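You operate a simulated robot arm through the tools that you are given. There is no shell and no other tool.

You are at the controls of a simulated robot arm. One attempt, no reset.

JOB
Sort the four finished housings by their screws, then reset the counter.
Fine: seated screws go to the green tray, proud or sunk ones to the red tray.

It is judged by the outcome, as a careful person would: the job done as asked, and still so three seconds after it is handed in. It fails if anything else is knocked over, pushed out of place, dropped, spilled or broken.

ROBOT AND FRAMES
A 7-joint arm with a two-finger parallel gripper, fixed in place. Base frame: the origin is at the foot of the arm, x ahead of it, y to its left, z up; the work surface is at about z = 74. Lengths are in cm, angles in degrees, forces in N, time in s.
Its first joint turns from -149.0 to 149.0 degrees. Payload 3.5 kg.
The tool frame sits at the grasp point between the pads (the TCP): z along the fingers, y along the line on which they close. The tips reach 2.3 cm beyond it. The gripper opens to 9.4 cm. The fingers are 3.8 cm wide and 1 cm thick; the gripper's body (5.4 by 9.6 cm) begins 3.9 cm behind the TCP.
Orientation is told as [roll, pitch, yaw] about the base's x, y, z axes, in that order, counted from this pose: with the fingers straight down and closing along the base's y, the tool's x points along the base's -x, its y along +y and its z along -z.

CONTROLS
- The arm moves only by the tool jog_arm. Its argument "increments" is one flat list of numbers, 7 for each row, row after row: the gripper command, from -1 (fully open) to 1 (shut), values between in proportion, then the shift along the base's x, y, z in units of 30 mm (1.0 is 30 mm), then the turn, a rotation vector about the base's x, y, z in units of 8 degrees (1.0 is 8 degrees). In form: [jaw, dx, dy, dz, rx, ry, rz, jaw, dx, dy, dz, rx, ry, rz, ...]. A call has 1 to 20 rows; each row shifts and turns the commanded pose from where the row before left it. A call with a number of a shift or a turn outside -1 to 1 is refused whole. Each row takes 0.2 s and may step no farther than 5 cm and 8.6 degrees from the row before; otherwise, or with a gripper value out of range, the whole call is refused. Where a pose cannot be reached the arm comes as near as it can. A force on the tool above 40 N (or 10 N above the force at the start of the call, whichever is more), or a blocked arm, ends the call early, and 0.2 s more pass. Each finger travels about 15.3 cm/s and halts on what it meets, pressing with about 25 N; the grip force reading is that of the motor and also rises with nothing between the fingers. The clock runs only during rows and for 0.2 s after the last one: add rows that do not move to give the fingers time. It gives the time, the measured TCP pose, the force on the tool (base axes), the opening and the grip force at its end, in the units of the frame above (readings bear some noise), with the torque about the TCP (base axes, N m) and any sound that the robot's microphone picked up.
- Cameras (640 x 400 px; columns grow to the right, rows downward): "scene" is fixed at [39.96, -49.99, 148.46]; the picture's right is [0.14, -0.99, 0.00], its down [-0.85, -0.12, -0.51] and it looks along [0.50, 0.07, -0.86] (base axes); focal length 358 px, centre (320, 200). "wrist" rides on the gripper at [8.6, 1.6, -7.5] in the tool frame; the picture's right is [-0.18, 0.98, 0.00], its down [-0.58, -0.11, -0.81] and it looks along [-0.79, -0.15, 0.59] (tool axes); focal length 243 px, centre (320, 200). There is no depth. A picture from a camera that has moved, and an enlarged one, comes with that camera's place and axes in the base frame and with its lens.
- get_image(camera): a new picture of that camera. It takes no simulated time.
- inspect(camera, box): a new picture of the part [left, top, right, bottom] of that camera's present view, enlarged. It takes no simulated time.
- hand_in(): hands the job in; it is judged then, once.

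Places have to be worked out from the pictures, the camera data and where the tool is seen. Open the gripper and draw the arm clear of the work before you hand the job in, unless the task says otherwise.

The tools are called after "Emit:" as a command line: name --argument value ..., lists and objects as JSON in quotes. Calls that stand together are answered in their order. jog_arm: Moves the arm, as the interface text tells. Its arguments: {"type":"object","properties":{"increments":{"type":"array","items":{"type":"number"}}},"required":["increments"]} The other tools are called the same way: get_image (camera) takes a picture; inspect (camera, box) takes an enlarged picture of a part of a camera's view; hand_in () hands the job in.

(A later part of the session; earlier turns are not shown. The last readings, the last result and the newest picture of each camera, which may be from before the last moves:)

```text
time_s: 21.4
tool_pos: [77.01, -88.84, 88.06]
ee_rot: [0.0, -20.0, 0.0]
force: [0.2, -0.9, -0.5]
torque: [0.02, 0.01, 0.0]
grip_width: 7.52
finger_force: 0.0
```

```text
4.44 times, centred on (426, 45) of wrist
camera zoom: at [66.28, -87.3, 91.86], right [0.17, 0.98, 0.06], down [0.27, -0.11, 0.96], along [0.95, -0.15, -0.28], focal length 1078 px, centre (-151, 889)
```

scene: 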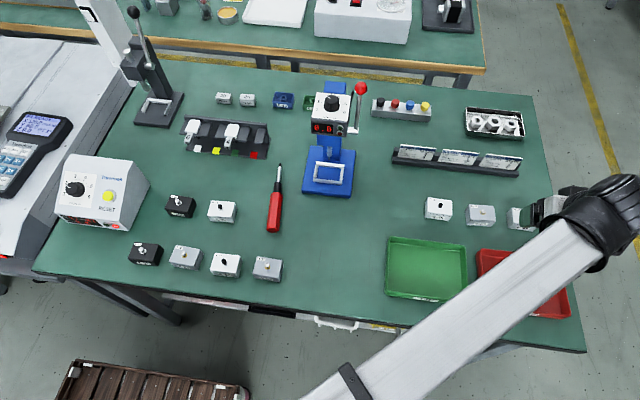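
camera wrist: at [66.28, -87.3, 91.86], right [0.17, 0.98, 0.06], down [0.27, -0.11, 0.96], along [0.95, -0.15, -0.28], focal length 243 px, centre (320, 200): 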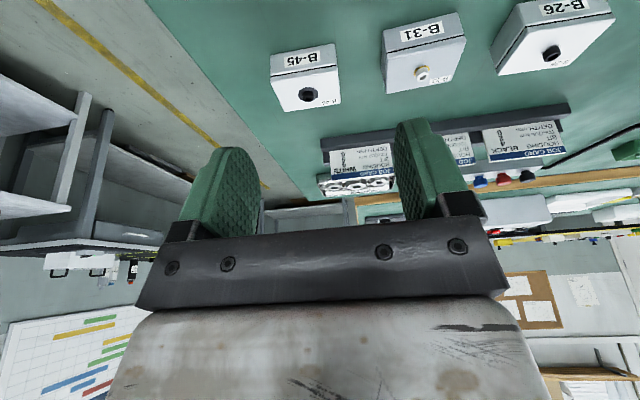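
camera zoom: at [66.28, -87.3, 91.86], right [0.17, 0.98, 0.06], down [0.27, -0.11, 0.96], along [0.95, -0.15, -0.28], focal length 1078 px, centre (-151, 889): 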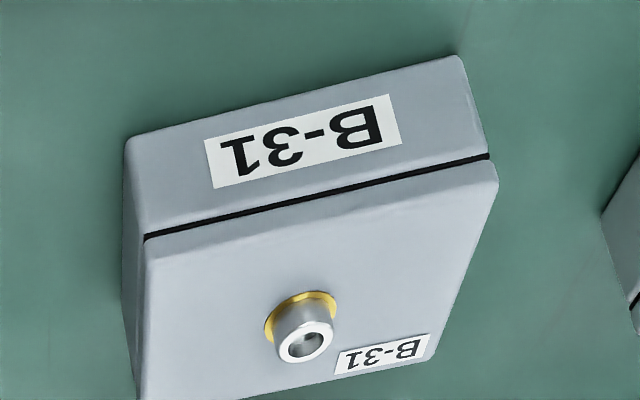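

B-45 works out centred near (83.5, -90.4). I'll line up above it at z≈83.

Emit:
jog_arm --increments '[-0.6, 0.68, -0.17, -0.4, 0, 0, 0, -0.6, 0.68, -0.17, -0.6, 0, 0, 0, -0.6, 0.68, -0.18, -0.6, 0, 0, 0, -0.6, 0, 0, 0, 0, 0, 0]'

Emit:
get_image --camera "wrist"

```text
time_s: 22.4
tool_pos: [83.12, -90.38, 83.36]
ee_rot: [-0.1, -20.0, 0.1]
force: [-0.1, 0.6, -0.1]
torque: [0.02, -0.02, 0.02]
grip_width: 7.53
finger_force: 0.1
```

```text
taken
camera wrist: at [72.36, -88.72, 87.19], right [0.17, 0.98, 0.06], down [0.27, -0.11, 0.96], along [0.95, -0.15, -0.28], focal length 243 px, centre (320, 200)
```

wrist: 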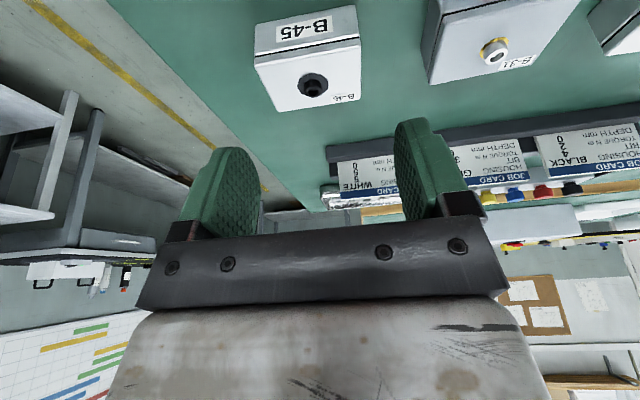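

The alignment nearly matches my B-12 approach, with a small shift of -0.25 cm in y needed. I'll go down around B-45.

Emit:
jog_arm --increments '[-0.6, 0, -0.08, -0.5, 0, 0, 0, -0.6, 0, 0, -0.5, 0, 0, 0, -0.6, 0, 0, -0.5, 0, 0, 0, -0.6, 0, 0, -0.4, 0, 0, 0, -0.6, 0, 0, -0.08, 0, 0, 0, -0.6, 0, 0, 0, 0, 0, 0]'

Emit:
get_image --camera "wrist"

```text
time_s: 23.8
tool_pos: [83.05, -90.69, 77.17]
ee_rot: [0.0, -20.0, 0.1]
force: [0.2, -0.5, -0.6]
torque: [-0.01, 0.0, -0.01]
grip_width: 7.52
finger_force: 0.1
```

```text
taken
camera wrist: at [72.35, -88.99, 81.05], right [0.17, 0.98, 0.06], down [0.27, -0.11, 0.96], along [0.95, -0.15, -0.28], focal length 243 px, centre (320, 200)
```

wrist: 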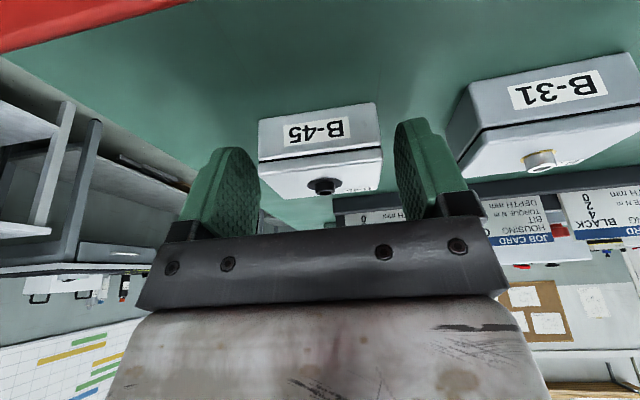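

B-45 is centred between the fingers. I'll close the grip.

Emit:
jog_arm --increments '[0.2, 0, 0, 0, 0, 0, 0, 1, 0, 0, 0, 0, 0, 0, 1, 0, 0, 0, 0, 0, 0]'

Emit:
get_image --camera "wrist"

```text
time_s: 24.6
tool_pos: [83.01, -90.51, 77.23]
ee_rot: [0.0, -20.1, 0.0]
force: [-0.2, -0.7, 0.2]
torque: [-0.01, 0.0, 0.01]
grip_width: 5.55
finger_force: 25.0
```

```text
taken
camera wrist: at [72.35, -88.99, 81.06], right [0.17, 0.98, 0.06], down [0.27, -0.11, 0.96], along [0.95, -0.15, -0.28], focal length 243 px, centre (320, 200)
```

wrist: 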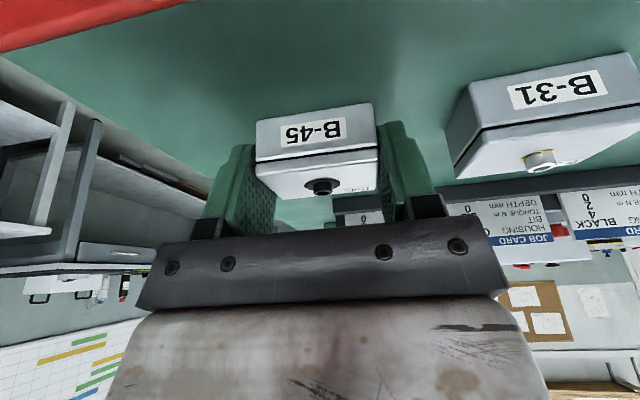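

Gripped at 5.55 cm. I'll lift straight up to z≈88.

Emit:
jog_arm --increments '[1, 0, 0, 0.3, 0, 0, 0, 1, 0, 0, 0.5, 0, 0, 0, 1, 0, 0, 0.7, 0, 0, 0, 1, 0, 0, 0.8, 0, 0, 0, 1, 0, 0, 0.8, 0, 0, 0, 1, 0, 0, 0.5, 0, 0, 0, 1, 0, 0, 0, 0, 0, 0]'

Emit:
get_image --camera "wrist"

Emit:
inspect --camera "scene" --box '[440, 220, 640, 345]'

```text
time_s: 26.2
tool_pos: [83.13, -90.51, 88.22]
ee_rot: [-0.1, -20.1, -0.1]
force: [-0.2, 0.0, -1.6]
torque: [-0.01, 0.02, 0.0]
grip_width: 5.56
finger_force: 24.7
```

```text
taken
camera wrist: at [72.47, -88.96, 92.0], right [0.17, 0.98, 0.06], down [0.27, -0.11, 0.96], along [0.95, -0.15, -0.28], focal length 243 px, centre (320, 200)
```

wrist: 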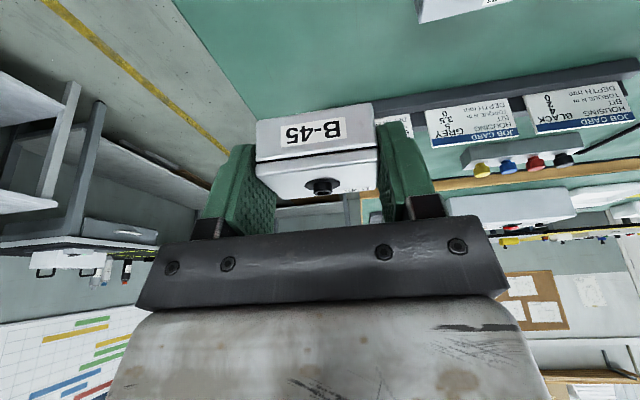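

```text
3.20 times, centred on (540, 282) of scene
camera zoom: at [39.96, -49.99, 148.46], right [0.14, -0.99, 0.0], down [-0.85, -0.12, -0.51], along [0.5, 0.07, -0.86], focal length 1146 px, centre (-384, -64)
```

zoom: 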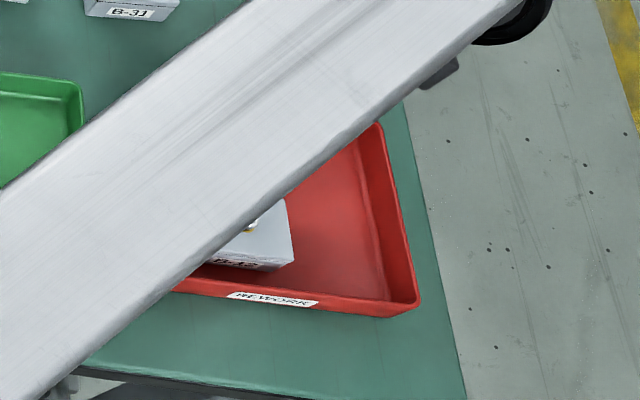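

B-45 is lifted. I'll carry it back over the far right part of the red tray, to (70.1, -91.8).

Emit:
jog_arm --increments '[1, -0.5, -0.08, 0, 0, 0, 0, 1, -0.8, -0.08, 0, 0, 0, 0, 1, -0.8, -0.08, 0, 0, 0, 0, 1, -0.8, -0.08, 0, 0, 0, 0, 1, -0.8, -0.08, 0, 0, 0, 0, 1, -0.6, -0.03, -0.3, 0, 0, 0, 1, 0, 0, -0.4, 0, 0, 0, 1, 0, 0, 0, 0, 0, 0]'

Emit:
get_image --camera "wrist"

Emit:
inspect --camera "scene" --box '[440, 220, 640, 345]'

```text
time_s: 28.0
tool_pos: [69.98, -92.0, 86.07]
ee_rot: [0.0, -20.0, 0.0]
force: [0.0, 0.0, -2.3]
torque: [-0.04, 0.01, 0.02]
grip_width: 5.55
finger_force: 24.9
```

```text
taken
camera wrist: at [59.43, -90.35, 89.9], right [0.17, 0.98, 0.06], down [0.27, -0.11, 0.96], along [0.95, -0.15, -0.28], focal length 243 px, centre (320, 200)
```

wrist: 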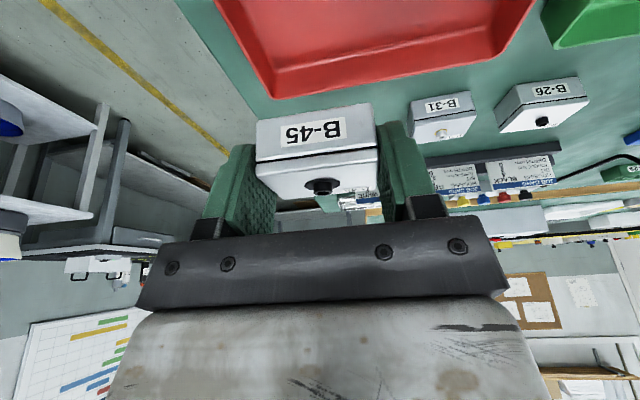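

```text
3.20 times, centred on (540, 282) of scene
camera zoom: at [39.96, -49.99, 148.46], right [0.14, -0.99, 0.0], down [-0.85, -0.12, -0.51], along [0.5, 0.07, -0.86], focal length 1146 px, centre (-384, -64)
```

zoom: 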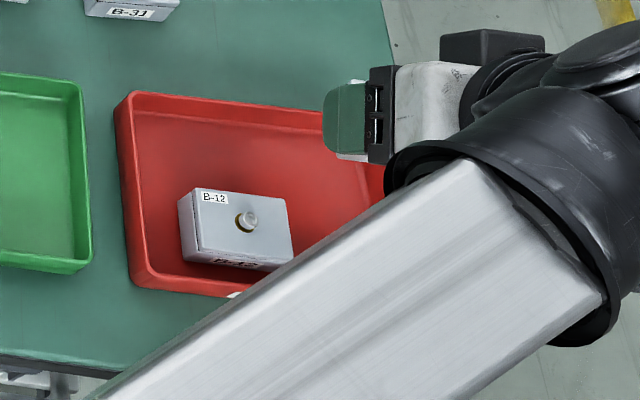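

The right finger would come too close to the tray's right wall at y=-92, so I'll shift to (70.4, -90.5). That keeps x clearance to B-12, whose far edge is at about 68. Then I'll come down to just above the floor.

Emit:
jog_arm --increments '[1, 0.14, 0.5, 0, 0, 0, 0, 1, 0, 0, -0.6, 0, 0, 0, 1, 0, 0, -0.6, 0, 0, 0, 1, 0, 0, -0.6, 0, 0, 0, 1, 0, 0, -0.4, 0, 0, 0, 1, 0, 0, -0.2, 0, 0, 0, 1, 0, 0, 0, 0, 0, 0]'

Emit:
get_image --camera "wrist"

Emit:
inspect --camera "scene" --box '[460, 230, 620, 330]'

```text
time_s: 29.6
tool_pos: [70.51, -90.45, 78.75]
ee_rot: [0.0, -20.0, 0.0]
force: [1.5, -0.2, -1.0]
torque: [0.0, -0.01, 0.01]
grip_width: 5.57
finger_force: 25.2
```

```text
taken
camera wrist: at [59.82, -88.84, 82.61], right [0.17, 0.98, 0.06], down [0.27, -0.11, 0.96], along [0.95, -0.15, -0.28], focal length 243 px, centre (320, 200)
```

wrist: 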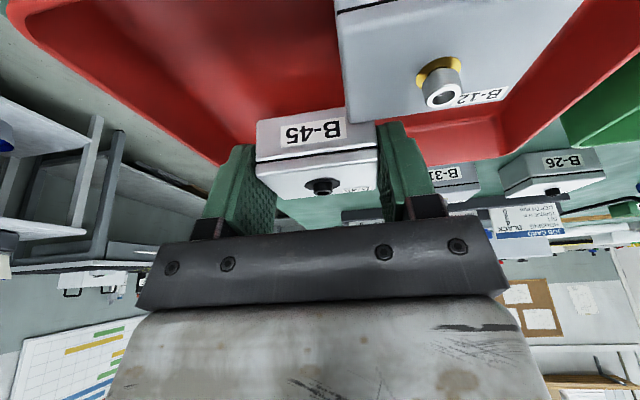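

```text
4.00 times, centred on (540, 280) of scene
camera zoom: at [39.96, -49.99, 148.46], right [0.14, -0.99, 0.0], down [-0.85, -0.12, -0.51], along [0.5, 0.07, -0.86], focal length 1433 px, centre (-560, -120)
```

zoom: 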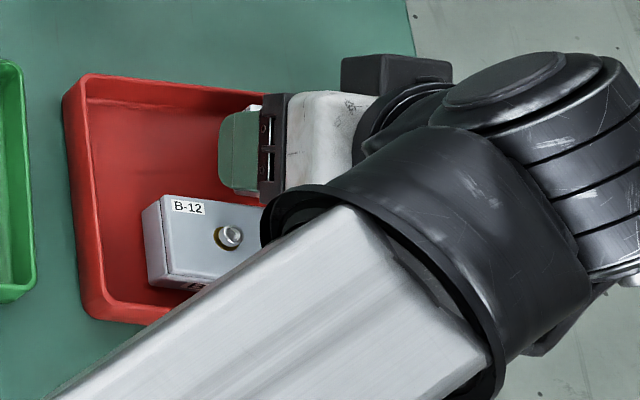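

Clearances look fine. I'll lower slowly to contact.

Emit:
jog_arm --increments '[1, 0, 0, -0.15, 0, 0, 0, 1, 0, 0, -0.1, 0, 0, 0, 1, 0, 0, -0.04, 0, 0, 0, 1, 0, 0, 0, 0, 0, 0]'

```text
time_s: 30.6
tool_pos: [70.44, -90.47, 77.83]
ee_rot: [0.0, -20.0, 0.0]
force: [-0.3, 0.2, -1.7]
torque: [0.0, 0.0, 0.0]
grip_width: 5.56
finger_force: 25.0
```

No contact yet at z=77.83. I'll take two more small steps.

Emit:
jog_arm --increments '[1, 0, 0, -0.04, 0, 0, 0, 1, 0, 0, -0.04, 0, 0, 0, 1, 0, 0, 0, 0, 0, 0]'

```text
time_s: 31.4
tool_pos: [70.48, -90.36, 77.8]
ee_rot: [0.0, -20.0, 0.0]
force: [0.0, -0.6, -0.8]
torque: [-0.02, -0.01, 0.0]
grip_width: 5.56
finger_force: 24.9
```

Still free of contact, so I'll step down a little more.

Emit:
jog_arm --increments '[1, 0, 0, -0.04, 0, 0, 0, 1, 0, 0, -0.03, 0, 0, 0, 1, 0, 0, 0, 0, 0, 0]'

```text
time_s: 32.2
tool_pos: [70.62, -90.34, 77.62]
ee_rot: [-0.2, -20.2, 0.1]
force: [-1.8, 0.3, 14.5]
torque: [0.11, 0.06, -0.01]
grip_width: 5.55
finger_force: 25.2
```

Contact at z≈77.6. I'll ease up a millimetre and open to about 6.7 cm.

Emit:
jog_arm --increments '[1, 0, 0, 0.04, 0, 0, 0, -0.3, 0, 0, 0, 0, 0, 0, -0.42, 0, 0, 0, 0, 0, 0, -0.42, 0, 0, 0, 0, 0, 0]'

Emit:
get_image --camera "wrist"

```text
time_s: 33.2
tool_pos: [70.43, -90.47, 77.63]
ee_rot: [0.0, -20.1, 0.1]
force: [-0.1, 0.5, -0.3]
torque: [-0.01, 0.02, -0.02]
grip_width: 6.66
finger_force: 0.0
```

```text
taken
camera wrist: at [59.88, -88.78, 81.44], right [0.17, 0.98, 0.06], down [0.27, -0.11, 0.96], along [0.95, -0.15, -0.28], focal length 243 px, centre (320, 200)
```

wrist: 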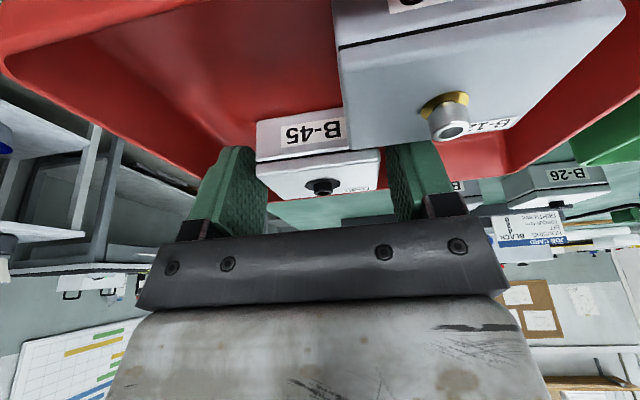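

B-45 is released in the red tray. I'll rise straight up and move toward B-31.

Emit:
jog_arm --increments '[-0.42, 0, 0, 0.3, 0, 0, 0, -0.42, 0, 0, 0.6, 0, 0, 0, -0.42, 0, 0, 0.8, 0, 0, 0, -0.6, 0, 0, 0.9, 0, 0, 0, -0.6, 0, 0, 0.9, 0, 0, 0, -0.6, 0.6, 0.9, 0, 0, 0, 0, -0.6, 0.6, 0.9, 0, 0, 0, 0, -0.6, 0.6, 0.9, 0, 0, 0, 0, -0.6, 0.4, 0.3, 0, 0, 0, 0, -0.6, 0, 0, 0, 0, 0, 0]'

Emit:
get_image --camera "wrist"

Emit:
get_image --camera "scene"

```text
time_s: 35.4
tool_pos: [77.2, -81.4, 88.05]
ee_rot: [0.0, -19.9, -0.1]
force: [0.2, 0.0, -0.4]
torque: [0.01, 0.02, -0.03]
grip_width: 7.52
finger_force: 0.1
```

```text
taken
camera wrist: at [66.46, -79.8, 91.97], right [0.17, 0.98, 0.06], down [0.27, -0.11, 0.96], along [0.95, -0.15, -0.28], focal length 243 px, centre (320, 200)
```

wrist: 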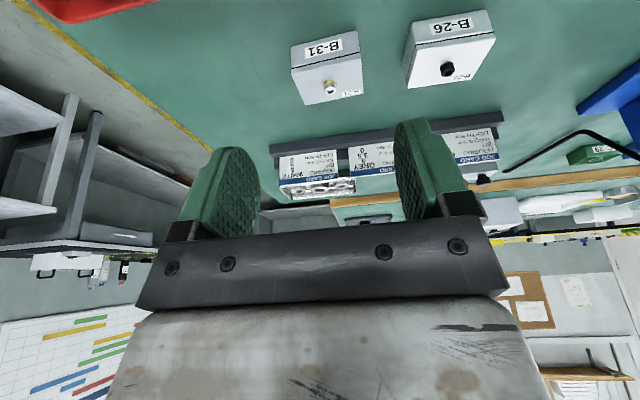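

```text
taken
```

scene: 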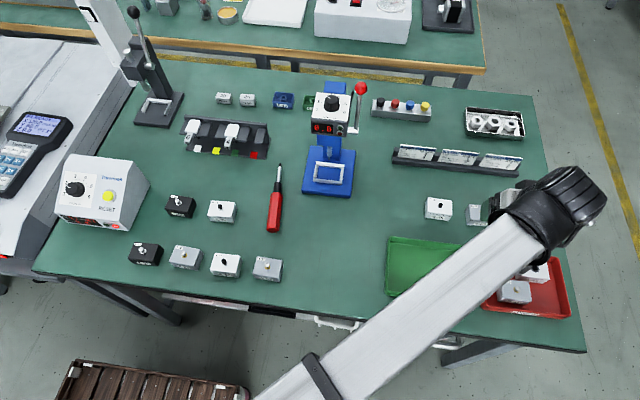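

The red tray holds B-12 and B-45. Next I'll measure B-31 and B-26.

Emit:
inspect --camera "wrist" --box '[270, 20, 382, 110]'

Emit:
inspect --camera "wrist" --box '[390, 5, 502, 95]'

Emit:
inspect --camera "scene" --box '[370, 190, 590, 330]'

```text
4.44 times, centred on (326, 65) of wrist
camera zoom: at [66.46, -79.8, 91.97], right [0.17, 0.98, 0.06], down [0.27, -0.11, 0.96], along [0.95, -0.15, -0.28], focal length 1078 px, centre (293, 800)
```

zoom: 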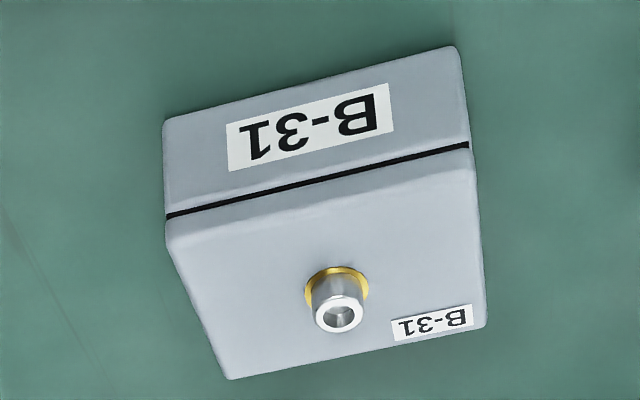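

```text
4.44 times, centred on (446, 50) of wrist
camera zoom: at [66.46, -79.8, 91.97], right [0.17, 0.98, 0.06], down [0.27, -0.11, 0.96], along [0.95, -0.15, -0.28], focal length 1078 px, centre (-240, 867)
```

zoom: 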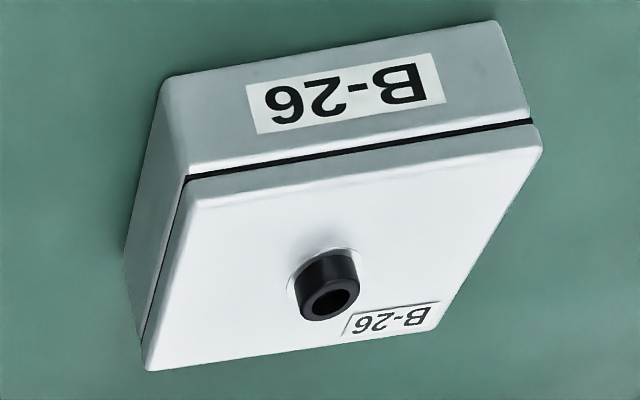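

```text
2.86 times, centred on (480, 260) of scene
camera zoom: at [39.96, -49.99, 148.46], right [0.14, -0.99, 0.0], down [-0.85, -0.12, -0.51], along [0.5, 0.07, -0.86], focal length 1023 px, centre (-137, 29)
```

zoom: 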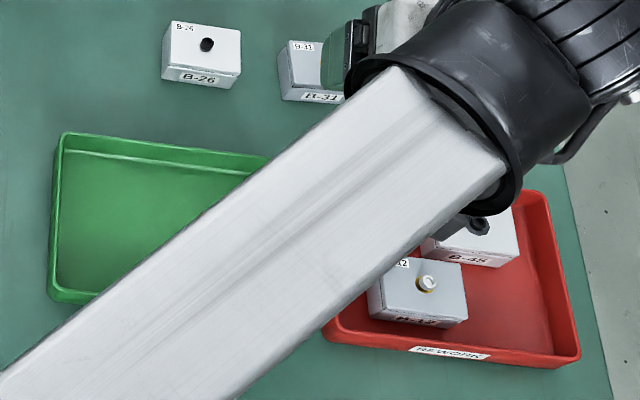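

B-31 is centred near (83.3, -81.0). I'll line up above it and check.

Emit:
jog_arm --increments '[-0.6, 0.63, 0.05, -0.4, 0, 0, 0, -0.6, 0.63, 0.05, -0.6, 0, 0, 0, -0.6, 0.63, 0.03, -0.6, 0, 0, 0, -0.6, 0, 0, 0, 0, 0, 0]'

Emit:
get_image --camera "wrist"

```text
time_s: 36.4
tool_pos: [82.87, -80.91, 83.27]
ee_rot: [0.0, -19.9, 0.0]
force: [0.3, 0.0, 0.1]
torque: [0.01, -0.01, 0.01]
grip_width: 7.49
finger_force: 0.2
```

```text
taken
camera wrist: at [72.21, -79.41, 87.13], right [0.17, 0.98, 0.06], down [0.27, -0.11, 0.96], along [0.95, -0.15, -0.28], focal length 243 px, centre (320, 200)
```

wrist: 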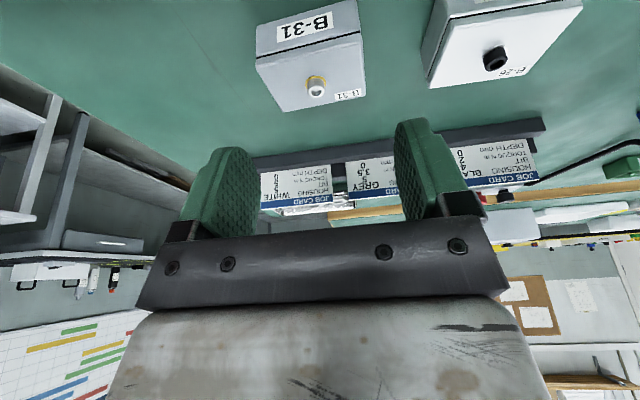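

This matches the B-12 approach. I'll go down and grip.

Emit:
jog_arm --increments '[-0.6, 0, 0, -0.5, 0, 0, 0, -0.6, 0, 0, -0.5, 0, 0, 0, -0.6, 0, 0, -0.5, 0, 0, 0, -0.6, 0, 0, -0.4, 0, 0, 0, -0.6, 0, 0, -0.06, 0, 0, 0, -0.6, 0, 0, 0, 0, 0, 0]'

Emit:
get_image --camera "wrist"

```text
time_s: 37.8
tool_pos: [82.87, -81.13, 77.36]
ee_rot: [0.0, -19.9, 0.0]
force: [0.2, -0.7, -0.1]
torque: [0.0, 0.0, -0.02]
grip_width: 7.51
finger_force: 0.0
```

```text
taken
camera wrist: at [72.19, -79.4, 81.21], right [0.17, 0.98, 0.06], down [0.27, -0.11, 0.96], along [0.95, -0.15, -0.28], focal length 243 px, centre (320, 200)
```

wrist: 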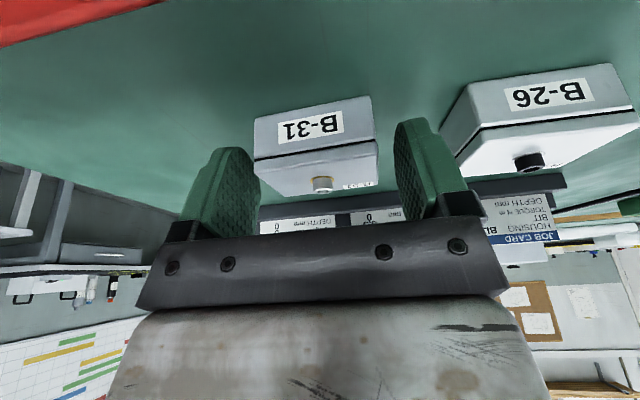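

B-31 is between the fingers. I'll close the grip and then lift.

Emit:
jog_arm --increments '[0.0, 0, 0, 0, 0, 0, 0, 0.2, 0, 0, 0, 0, 0, 0, 1, 0, 0, 0, 0, 0, 0, 1, 0, 0, 0, 0, 0, 0]'

Emit:
get_image --camera "wrist"

```text
time_s: 38.8
tool_pos: [82.84, -80.95, 77.44]
ee_rot: [0.0, -20.0, -0.1]
force: [0.3, 1.8, 1.8]
torque: [0.06, 0.0, 0.01]
grip_width: 5.52
finger_force: 24.7
```

```text
taken
camera wrist: at [72.2, -79.38, 81.23], right [0.17, 0.98, 0.06], down [0.27, -0.11, 0.96], along [0.95, -0.15, -0.28], focal length 243 px, centre (320, 200)
```

wrist: 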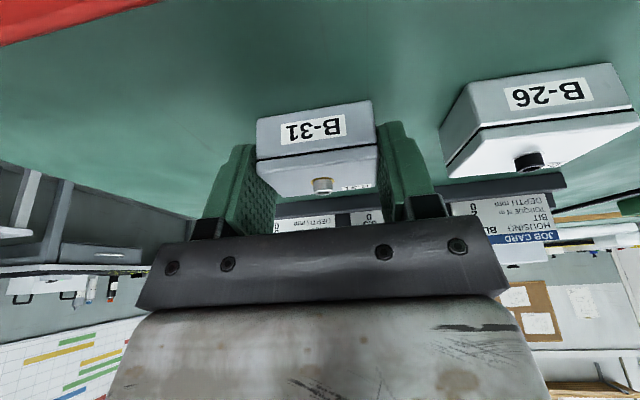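

Gripped. I'll lift and carry B-31 to the green tray, aiming for (70.4, -71.8).

Emit:
jog_arm --increments '[1, 0, 0, 0.3, 0, 0, 0, 1, 0, 0, 0.5, 0, 0, 0, 1, 0, 0, 0.7, 0, 0, 0, 1, 0, 0, 0.8, 0, 0, 0, 1, 0, 0, 0.8, 0, 0, 0, 1, 0, 0, 0.4, 0, 0, 0, 1, -0.6, 0.45, 0, 0, 0, 0, 1, -0.9, 0.65, 0, 0, 0, 0, 1, -0.9, 0.65, 0, 0, 0, 0, 1, -0.9, 0.65, 0, 0, 0, 0, 1, -0.6, 0.45, 0, 0, 0, 0, 1, -0.25, 0.2, 0, 0, 0, 0, 1, 0, 0, 0, 0, 0, 0]'

Emit:
get_image --camera "wrist"

Emit:
get_image --camera "scene"

```text
time_s: 41.6
tool_pos: [70.4, -71.92, 87.92]
ee_rot: [0.0, -19.9, 0.1]
force: [-0.1, -0.3, -0.1]
torque: [0.0, 0.03, 0.0]
grip_width: 5.54
finger_force: 24.9
```

```text
taken
camera wrist: at [59.77, -70.36, 91.76], right [0.17, 0.98, 0.06], down [0.27, -0.11, 0.96], along [0.95, -0.15, -0.28], focal length 243 px, centre (320, 200)
```

wrist: 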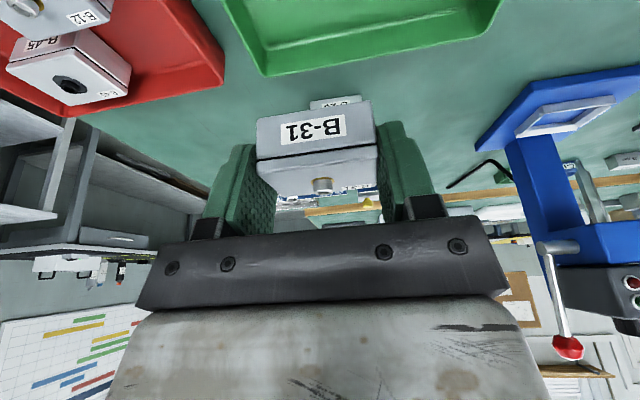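

```text
taken
```

scene: 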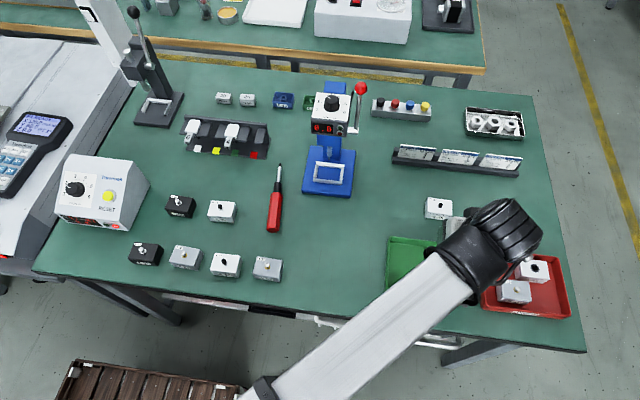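

The green tray's inside spans about y -60.6 to -76.5. I'll shift 0.7 cm left for more wall clearance and come down to just above the floor.

Emit:
jog_arm --increments '[1, 0, 0.24, 0, 0, 0, 0, 1, 0, 0, -0.6, 0, 0, 0, 1, 0, 0, -0.7, 0, 0, 0, 1, 0, 0, -0.7, 0, 0, 0, 1, 0, 0, -0.6, 0, 0, 0, 1, 0, 0, -0.4, 0, 0, 0, 1, 0, 0, 0, 0, 0, 0]'

Emit:
get_image --camera "wrist"

```text
time_s: 43.2
tool_pos: [70.38, -71.01, 78.92]
ee_rot: [0.0, -20.1, 0.0]
force: [0.0, -0.1, -0.4]
torque: [0.03, 0.01, -0.03]
grip_width: 5.51
finger_force: 24.7
```

```text
taken
camera wrist: at [59.68, -69.42, 82.71], right [0.17, 0.98, 0.06], down [0.27, -0.11, 0.96], along [0.95, -0.15, -0.28], focal length 243 px, centre (320, 200)
```

wrist: 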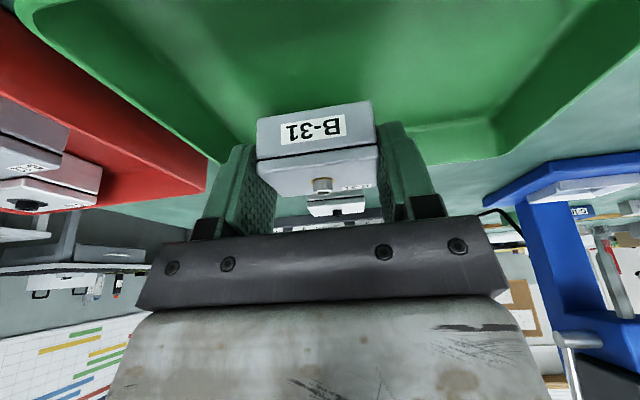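

B-31 is over the tray floor with room on both sides. I'll lower slowly until it touches.

Emit:
jog_arm --increments '[1, 0, 0, -0.15, 0, 0, 0, 1, 0, 0, -0.1, 0, 0, 0, 1, 0, 0, -0.05, 0, 0, 0, 1, 0, 0, 0, 0, 0, 0]'

```text
time_s: 44.2
tool_pos: [70.4, -71.24, 77.93]
ee_rot: [-0.1, -20.0, 0.0]
force: [0.5, 0.5, -0.3]
torque: [0.0, 0.03, -0.01]
grip_width: 5.49
finger_force: 25.3
```

No contact at z=77.93 yet, so I'll step down further.

Emit:
jog_arm --increments '[1, 0, 0, -0.04, 0, 0, 0, 1, 0, 0, -0.03, 0, 0, 0, 1, 0, 0, 0, 0, 0, 0]'

```text
time_s: 45.0
tool_pos: [70.35, -71.12, 77.67]
ee_rot: [-0.1, -20.0, 0.0]
force: [0.9, -0.9, 2.4]
torque: [0.06, -0.06, -0.02]
grip_width: 5.53
finger_force: 25.1
```

That looks like the start of contact. I'll confirm it with one more millimetre.

Emit:
jog_arm --increments '[1, 0, 0, -0.03, 0, 0, 0, 1, 0, 0, 0, 0, 0, 0]'

```text
time_s: 45.6
tool_pos: [70.43, -71.14, 77.83]
ee_rot: [0.0, -20.0, 0.0]
force: [0.1, 0.0, 9.3]
torque: [0.1, -0.04, 0.01]
grip_width: 5.54
finger_force: 25.1
```

Contact is confirmed at 9.3 N. I'll ease up slightly and open to 6.7 cm.

Emit:
jog_arm --increments '[1, 0, 0, 0.03, 0, 0, 0, -0.3, 0, 0, 0, 0, 0, 0, -0.42, 0, 0, 0, 0, 0, 0, -0.42, 0, 0, 0, 0, 0, 0]'

Emit:
get_image --camera "wrist"

```text
time_s: 46.6
tool_pos: [70.34, -71.08, 77.78]
ee_rot: [0.0, -20.1, 0.0]
force: [-0.1, 0.2, -0.2]
torque: [-0.01, 0.01, 0.02]
grip_width: 6.65
finger_force: 0.1
```

```text
taken
camera wrist: at [59.71, -69.48, 81.62], right [0.17, 0.98, 0.06], down [0.27, -0.11, 0.96], along [0.95, -0.15, -0.28], focal length 243 px, centre (320, 200)
```

wrist: 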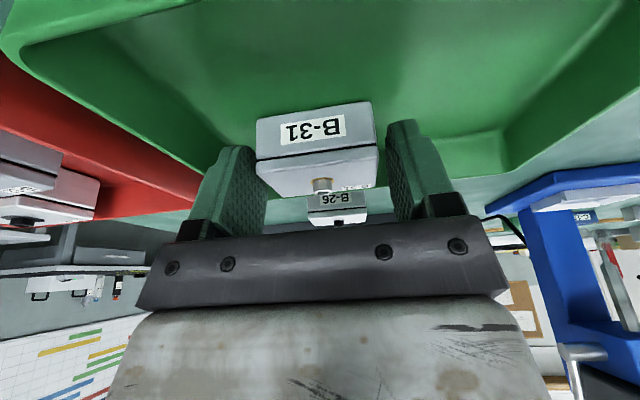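

B-31 is on the green tray's floor. I'll rise and move out toward B-26.

Emit:
jog_arm --increments '[-0.42, 0, 0, 0.3, 0, 0, 0, -0.42, 0, 0, 0.6, 0, 0, 0, -0.42, 0, 0, 0.8, 0, 0, 0, -0.6, 0, 0, 0.9, 0, 0, 0, -0.6, 0, 0, 0.8, 0, 0, 0, -0.6, 0.6, 0, 0, 0, 0, 0, -0.6, 0.8, 0, 0, 0, 0, 0, -0.6, 0.7, 0, 0, 0, 0, 0, -0.6, 0, 0, 0, 0, 0, 0]'

Emit:
get_image --camera "wrist"

Emit:
get_image --camera "scene"

```text
time_s: 48.6
tool_pos: [76.71, -70.93, 87.86]
ee_rot: [0.0, -20.0, 0.0]
force: [0.4, 0.8, 0.1]
torque: [0.04, 0.02, 0.01]
grip_width: 7.52
finger_force: 0.1
```

```text
taken
camera wrist: at [66.04, -69.36, 91.76], right [0.17, 0.98, 0.06], down [0.27, -0.11, 0.96], along [0.95, -0.15, -0.28], focal length 243 px, centre (320, 200)
```

wrist: 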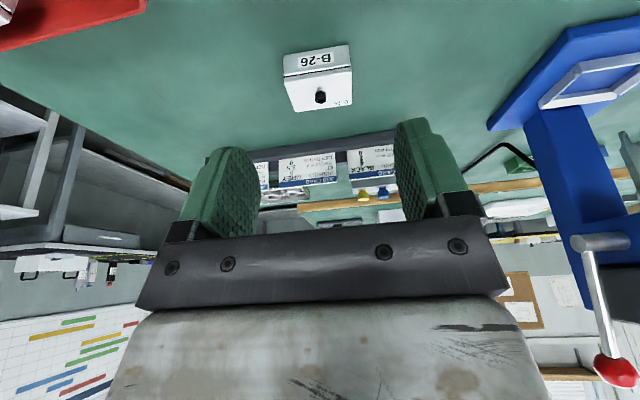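

```text
taken
```

scene: 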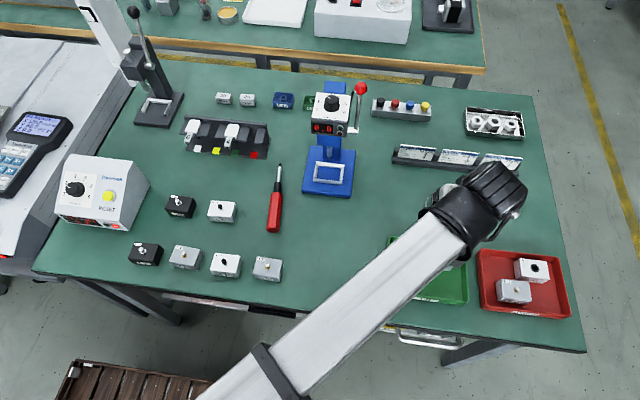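

I'll measure B-26 precisely.

Emit:
inspect --camera "wrist" --box '[262, 30, 374, 120]'

```text
4.44 times, centred on (318, 75) of wrist
camera zoom: at [66.04, -69.36, 91.76], right [0.17, 0.98, 0.06], down [0.27, -0.11, 0.96], along [0.95, -0.15, -0.28], focal length 1078 px, centre (329, 756)
```

zoom: 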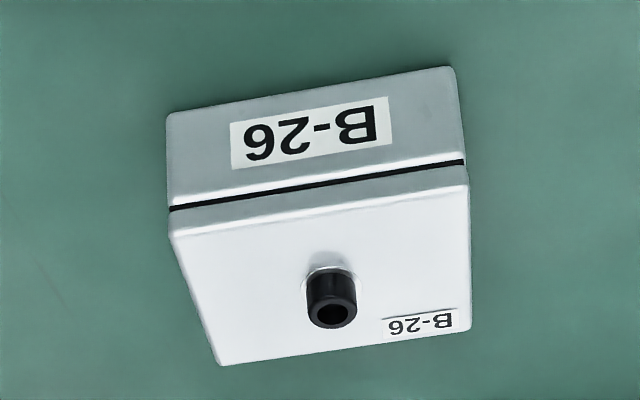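

B-26 is centred near (83.55, -71.45). I'll line up above it.

Emit:
jog_arm --increments '[-0.6, 0.71, -0.06, -0.4, 0, 0, 0, -0.6, 0.71, -0.06, -0.6, 0, 0, 0, -0.6, 0.71, -0.05, -0.55, 0, 0, 0, -0.6, 0, 0, 0, 0, 0, 0]'

Emit:
get_image --camera "wrist"

```text
time_s: 49.6
tool_pos: [83.0, -71.55, 83.42]
ee_rot: [0.0, -20.0, 0.0]
force: [0.6, 0.2, -0.7]
torque: [0.0, 0.0, -0.03]
grip_width: 7.54
finger_force: 0.1
```

```text
taken
camera wrist: at [72.42, -69.89, 87.24], right [0.17, 0.98, 0.06], down [0.27, -0.11, 0.96], along [0.95, -0.15, -0.28], focal length 243 px, centre (320, 200)
```

wrist: 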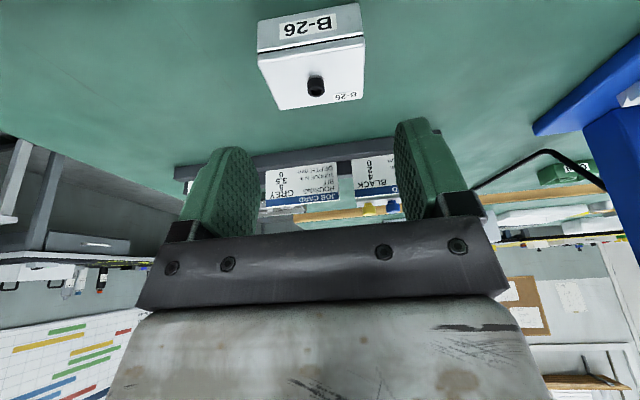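

Aligned. I'll go down around B-26.

Emit:
jog_arm --increments '[-0.6, 0, 0, -0.5, 0, 0, 0, -0.6, 0, 0, -0.5, 0, 0, 0, -0.6, 0, 0, -0.5, 0, 0, 0, -0.6, 0, 0, -0.4, 0, 0, 0, -0.6, 0, 0, -0.1, 0, 0, 0, -0.6, 0, 0, 0, 0, 0, 0]'

Emit:
get_image --camera "wrist"

```text
time_s: 51.0
tool_pos: [83.11, -71.63, 77.48]
ee_rot: [-0.1, -20.0, 0.0]
force: [0.4, 0.3, -0.6]
torque: [0.01, -0.03, 0.01]
grip_width: 7.54
finger_force: 0.0
```

```text
taken
camera wrist: at [72.41, -70.02, 81.2], right [0.17, 0.98, 0.06], down [0.27, -0.11, 0.96], along [0.95, -0.15, -0.28], focal length 243 px, centre (320, 200)
```

wrist: 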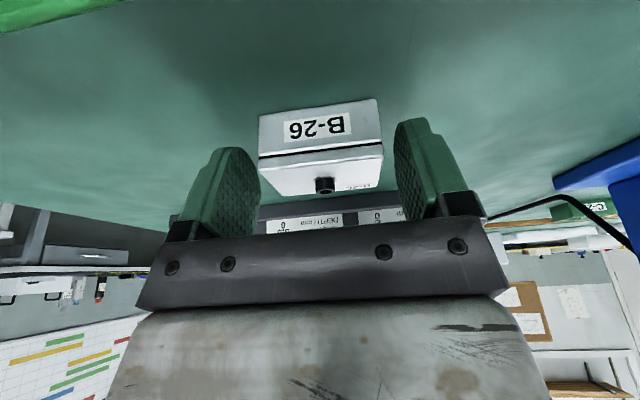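

B-26 is between the fingers. I'll close the grip.

Emit:
jog_arm --increments '[0.0, 0, 0, 0, 0, 0, 0, 0.2, 0, 0, 0, 0, 0, 0, 1, 0, 0, 0, 0, 0, 0, 1, 0, 0, 0, 0, 0, 0]'

Emit:
get_image --camera "wrist"

```text
time_s: 52.0
tool_pos: [83.07, -71.67, 77.39]
ee_rot: [0.1, -20.0, 0.0]
force: [1.2, 1.5, 1.6]
torque: [0.11, -0.01, -0.01]
grip_width: 5.56
finger_force: 25.0
```

```text
taken
camera wrist: at [72.42, -70.01, 81.23], right [0.17, 0.98, 0.06], down [0.27, -0.11, 0.96], along [0.95, -0.15, -0.28], focal length 243 px, centre (320, 200)
```

wrist: 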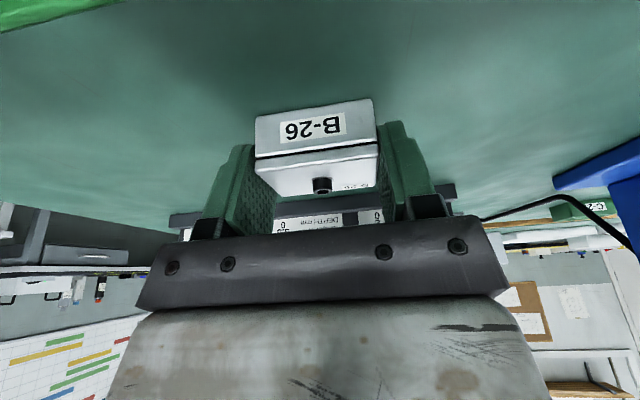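

Gripped. I'll lift and carry B-26 to the near left part of the green tray, (65.4, -65.8).

Emit:
jog_arm --increments '[1, 0, 0, 0.3, 0, 0, 0, 1, 0, 0, 0.5, 0, 0, 0, 1, 0, 0, 0.7, 0, 0, 0, 1, 0, 0, 0.8, 0, 0, 0, 1, 0, 0, 0.8, 0, 0, 0, 1, 0, 0, 0.4, 0, 0, 0, 1, -0.5, 0.16, 0, 0, 0, 0, 1, -0.9, 0.3, 0, 0, 0, 0, 1, -0.9, 0.3, 0, 0, 0, 0, 1, -0.9, 0.3, 0, 0, 0, 0, 1, -0.9, 0.3, 0, 0, 0, 0, 1, -0.9, 0.3, 0, 0, 0, 0, 1, -0.6, 0.2, 0, 0, 0, 0, 1, -0.3, 0.1, 0, 0, 0, 0, 1, 0, 0, 0, 0, 0, 0]'

Emit:
get_image --camera "wrist"

Emit:
get_image --camera "scene"

```text
time_s: 55.2
tool_pos: [65.31, -65.71, 87.62]
ee_rot: [0.1, -20.0, 0.0]
force: [1.4, -0.3, -0.2]
torque: [0.02, 0.03, -0.01]
grip_width: 5.58
finger_force: 24.9
```

```text
taken
camera wrist: at [54.59, -64.14, 91.62], right [0.17, 0.98, 0.06], down [0.27, -0.11, 0.96], along [0.95, -0.15, -0.28], focal length 243 px, centre (320, 200)
```

wrist: 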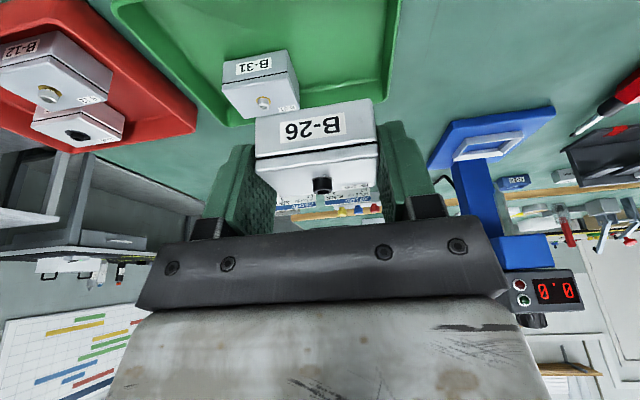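

```text
taken
```

scene: 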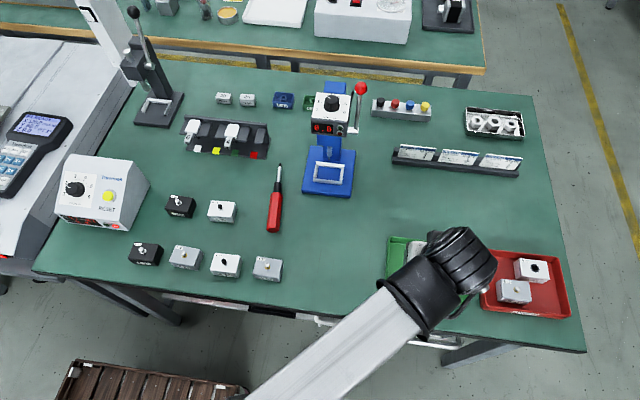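

B-31 is visible in the tray, and B-26's spot is clear of it. I'll go down.

Emit:
jog_arm --increments '[1, 0, 0, -0.6, 0, 0, 0, 1, 0, 0, -0.7, 0, 0, 0, 1, 0, 0, -0.7, 0, 0, 0, 1, 0, 0, -0.6, 0, 0, 0, 1, 0, 0, -0.3, 0, 0, 0, 1, 0, 0, 0, 0, 0, 0]'

Emit:
get_image --camera "wrist"

```text
time_s: 56.6
tool_pos: [65.44, -65.74, 79.32]
ee_rot: [0.0, -19.9, 0.0]
force: [0.6, -0.3, -1.3]
torque: [0.03, 0.02, 0.03]
grip_width: 5.56
finger_force: 25.3
```

```text
taken
camera wrist: at [54.69, -64.18, 83.05], right [0.17, 0.98, 0.06], down [0.27, -0.11, 0.96], along [0.95, -0.15, -0.28], focal length 243 px, centre (320, 200)
```

wrist: 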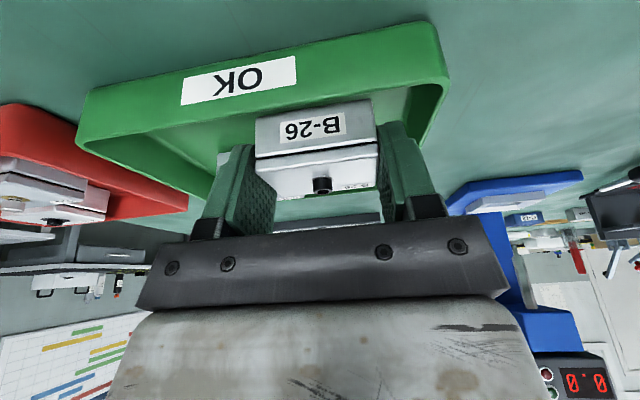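

I'll check the near wall clearance here.

Emit:
inspect --camera "wrist" --box '[180, 0, 480, 190]'

```text
2.11 times, centred on (330, 95) of wrist
camera zoom: at [54.69, -64.18, 83.05], right [0.17, 0.98, 0.06], down [0.27, -0.11, 0.96], along [0.95, -0.15, -0.28], focal length 511 px, centre (299, 421)
```

zoom: 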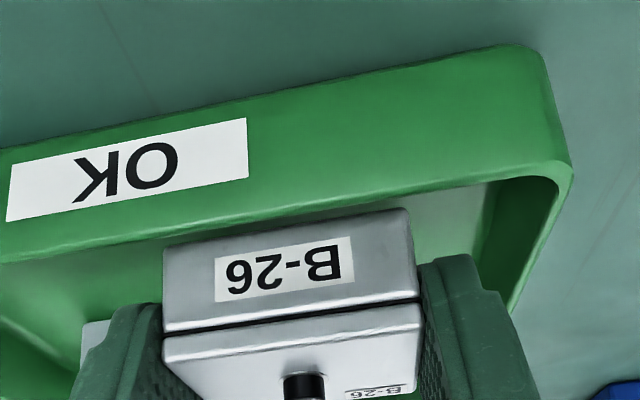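

The near wall is clear. I'll shift 0.3 cm away from the left wall and lower gently.

Emit:
jog_arm --increments '[1, 0.05, -0.1, 0, 0, 0, 0, 1, 0, 0, -0.2, 0, 0, 0, 1, 0, 0, -0.1, 0, 0, 0, 1, 0, 0, -0.08, 0, 0, 0, 1, 0, 0, 0, 0, 0, 0]'

```text
time_s: 57.8
tool_pos: [65.54, -66.04, 78.11]
ee_rot: [0.0, -20.1, 0.0]
force: [-0.3, 0.1, -0.5]
torque: [-0.03, -0.03, -0.02]
grip_width: 5.53
finger_force: 24.9
```

No contact at z=78.1 yet. I'll step down.

Emit:
jog_arm --increments '[1, 0, 0, -0.05, 0, 0, 0, 1, 0, 0, -0.04, 0, 0, 0, 1, 0, 0, 0, 0, 0, 0]'

```text
time_s: 58.6
tool_pos: [65.41, -66.1, 77.77]
ee_rot: [0.0, -19.9, 0.0]
force: [-0.7, -1.9, 7.5]
torque: [0.14, 0.01, 0.01]
grip_width: 5.56
finger_force: 25.5
```

Contact at z≈77.8 with 7.5 N. I'll ease up slightly and open to 6.7 cm.

Emit:
jog_arm --increments '[1, 0, 0, 0.03, 0, 0, 0, -0.3, 0, 0, 0, 0, 0, 0, -0.42, 0, 0, 0, 0, 0, 0, -0.42, 0, 0, 0, 0, 0, 0]'

Emit:
get_image --camera "wrist"

```text
time_s: 59.6
tool_pos: [65.47, -65.96, 77.79]
ee_rot: [0.1, -20.0, 0.0]
force: [0.0, 0.0, 0.4]
torque: [-0.02, 0.01, 0.0]
grip_width: 6.66
finger_force: 0.0
```

```text
taken
camera wrist: at [54.83, -64.44, 81.62], right [0.17, 0.98, 0.06], down [0.27, -0.11, 0.96], along [0.95, -0.15, -0.28], focal length 243 px, centre (320, 200)
```

wrist: 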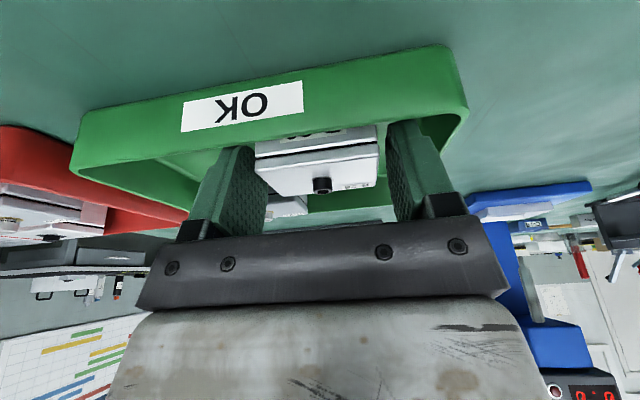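

B-26 is in the green tray. I'll rise well clear and check all four housings before going to the counter.

Emit:
jog_arm --increments '[-0.42, 0, 0, 0.3, 0, 0, 0, -0.42, 0, 0, 0.6, 0, 0, 0, -0.42, 0, 0, 0.9, 0, 0, 0, -0.42, 0, 0, 1, 0, 0, 0, -0.42, 0, 0, 1, 0, 0, 0, -0.42, 0, 0.5, 1, 0, 0, 0, -0.42, 0, 0.8, 1, 0, 0, 0, -0.42, 0, 0.8, 1, 0, 0, 0, -0.42, 0, 0.8, 1, 0, 0, 0, -0.42, 0, 1, 0.5, 0, 0, 0, -0.42, 0, 1, 0, 0, 0, 0, -0.42, 0, 1, 0, 0, 0, 0, -0.42, 0, 0, 0, 0, 0, 0]'

Emit:
get_image --camera "scene"

Emit:
get_image --camera "wrist"

```text
time_s: 62.4
tool_pos: [65.26, -48.26, 102.49]
ee_rot: [-0.1, -20.0, 0.0]
force: [0.2, 0.3, -0.2]
torque: [0.02, 0.04, -0.01]
grip_width: 6.68
finger_force: 0.1
```

```text
taken
```

scene: 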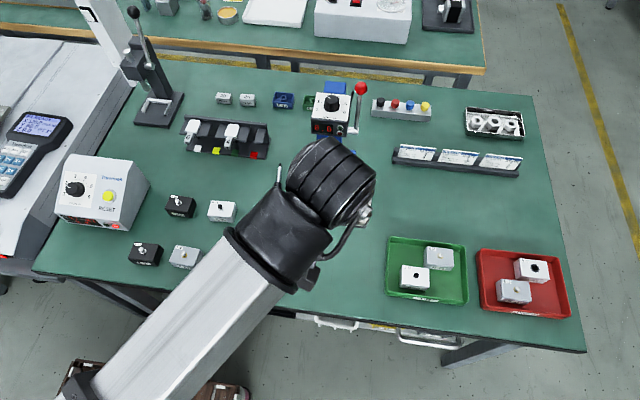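

```text
taken
camera wrist: at [54.61, -46.69, 106.43], right [0.17, 0.98, 0.06], down [0.27, -0.11, 0.96], along [0.95, -0.15, -0.28], focal length 243 px, centre (320, 200)
```

wrist: 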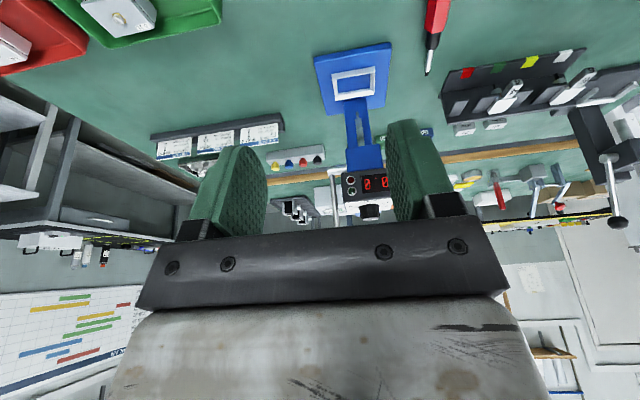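

All four housings are sorted: B-26 and B-31 in green, B-12 and B-45 in red. Now I'll swing over at z≈102 toward the counter box, whose button I estimate near (73, 1, 82).

Emit:
jog_arm --increments '[-0.2, -0.1, 0.6, 0, 0, 0, 0, 0, -0.1, 0.9, 0, 0, 0, 0, 0, -0.1, 1, 0, 0, 0, 0, 0, -0.1, 1, 0, 0, 0, 0, 0, -0.1, 1, 0, 0, 0, 0, 0, -0.1, 1, 0, 0, 0, 0, 0, -0.1, 1, 0, 0, 0, 0, 0, -0.1, 1, 0, 0, 0, 0, 0, -0.1, 1, 0, 0, 0, 0, 0, -0.1, 1, 0, 0, 0, 0, 0, -0.1, 1, 0, 0, 0, 0, 0, -0.1, 1, 0, 0, 0, 0, 0, -0.1, 1, 0, 0, 0, 0, 0, -0.1, 1, 0, 0, 0, 0, 0, -0.1, 1, 0, 0, 0, 0, 0, -0.1, 0.9, 0, 0, 0, 0, 0, 0, 0.4, 0, 0, 0, 0, 0, 0, 0, 0, 0, 0, 0]'

Emit:
get_image --camera "wrist"

Emit:
get_image --camera "scene"

```text
time_s: 66.2
tool_pos: [60.57, -0.98, 102.59]
ee_rot: [-0.1, -20.0, 0.1]
force: [0.3, 0.3, -0.2]
torque: [-0.02, -0.02, 0.0]
grip_width: 4.7
finger_force: 0.1
```

```text
taken
camera wrist: at [49.87, 0.68, 106.48], right [0.17, 0.98, 0.06], down [0.27, -0.11, 0.96], along [0.95, -0.15, -0.28], focal length 243 px, centre (320, 200)
```

wrist: 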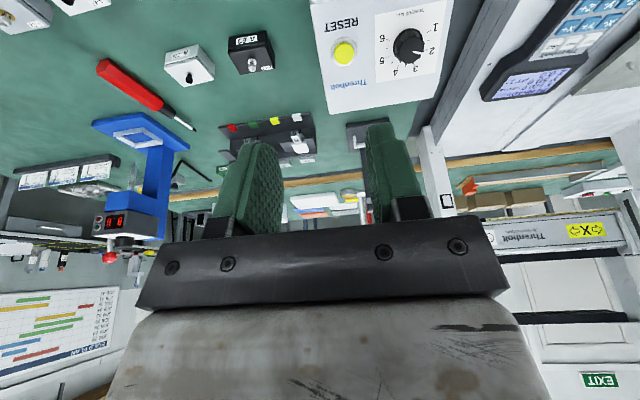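

```text
taken
```

scene: 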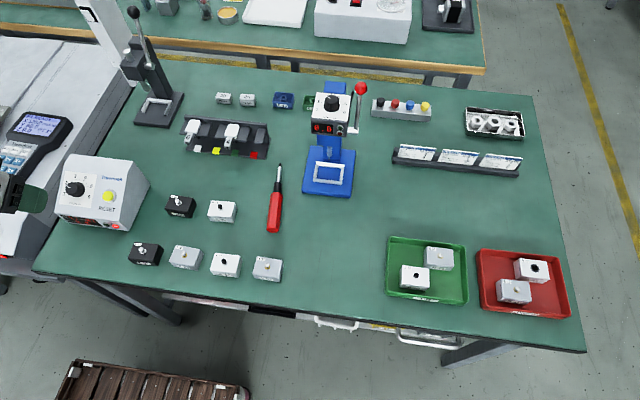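

The button is visible. Triangulating both views puts it near (73.3, 1.2, 81.4). I'll refine that with enlargements.

Emit:
inspect --camera "wrist" --box '[300, 0, 460, 120]'

Emit:
inspect --camera "scene" --box '[45, 145, 157, 240]'

```text
3.33 times, centred on (380, 60) of wrist
camera zoom: at [49.87, 0.68, 106.48], right [0.17, 0.98, 0.06], down [0.27, -0.11, 0.96], along [0.95, -0.15, -0.28], focal length 809 px, centre (120, 667)
```

zoom: 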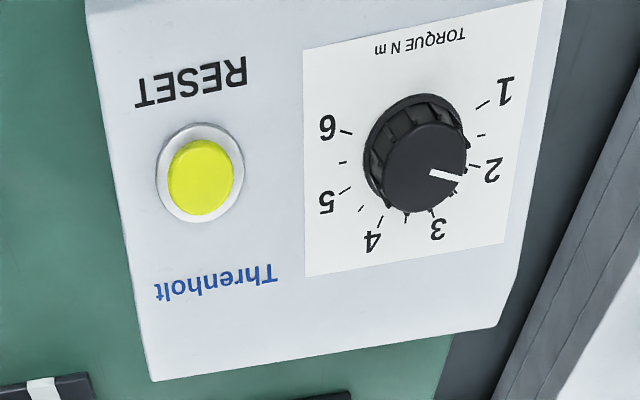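

```text
4.21 times, centred on (101, 192) of scene
camera zoom: at [39.96, -49.99, 148.46], right [0.14, -0.99, 0.0], down [-0.85, -0.12, -0.51], along [0.5, 0.07, -0.86], focal length 1508 px, centre (1242, 232)
```

zoom: 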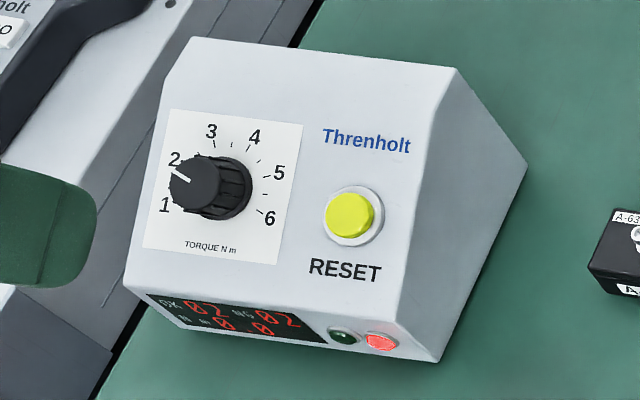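

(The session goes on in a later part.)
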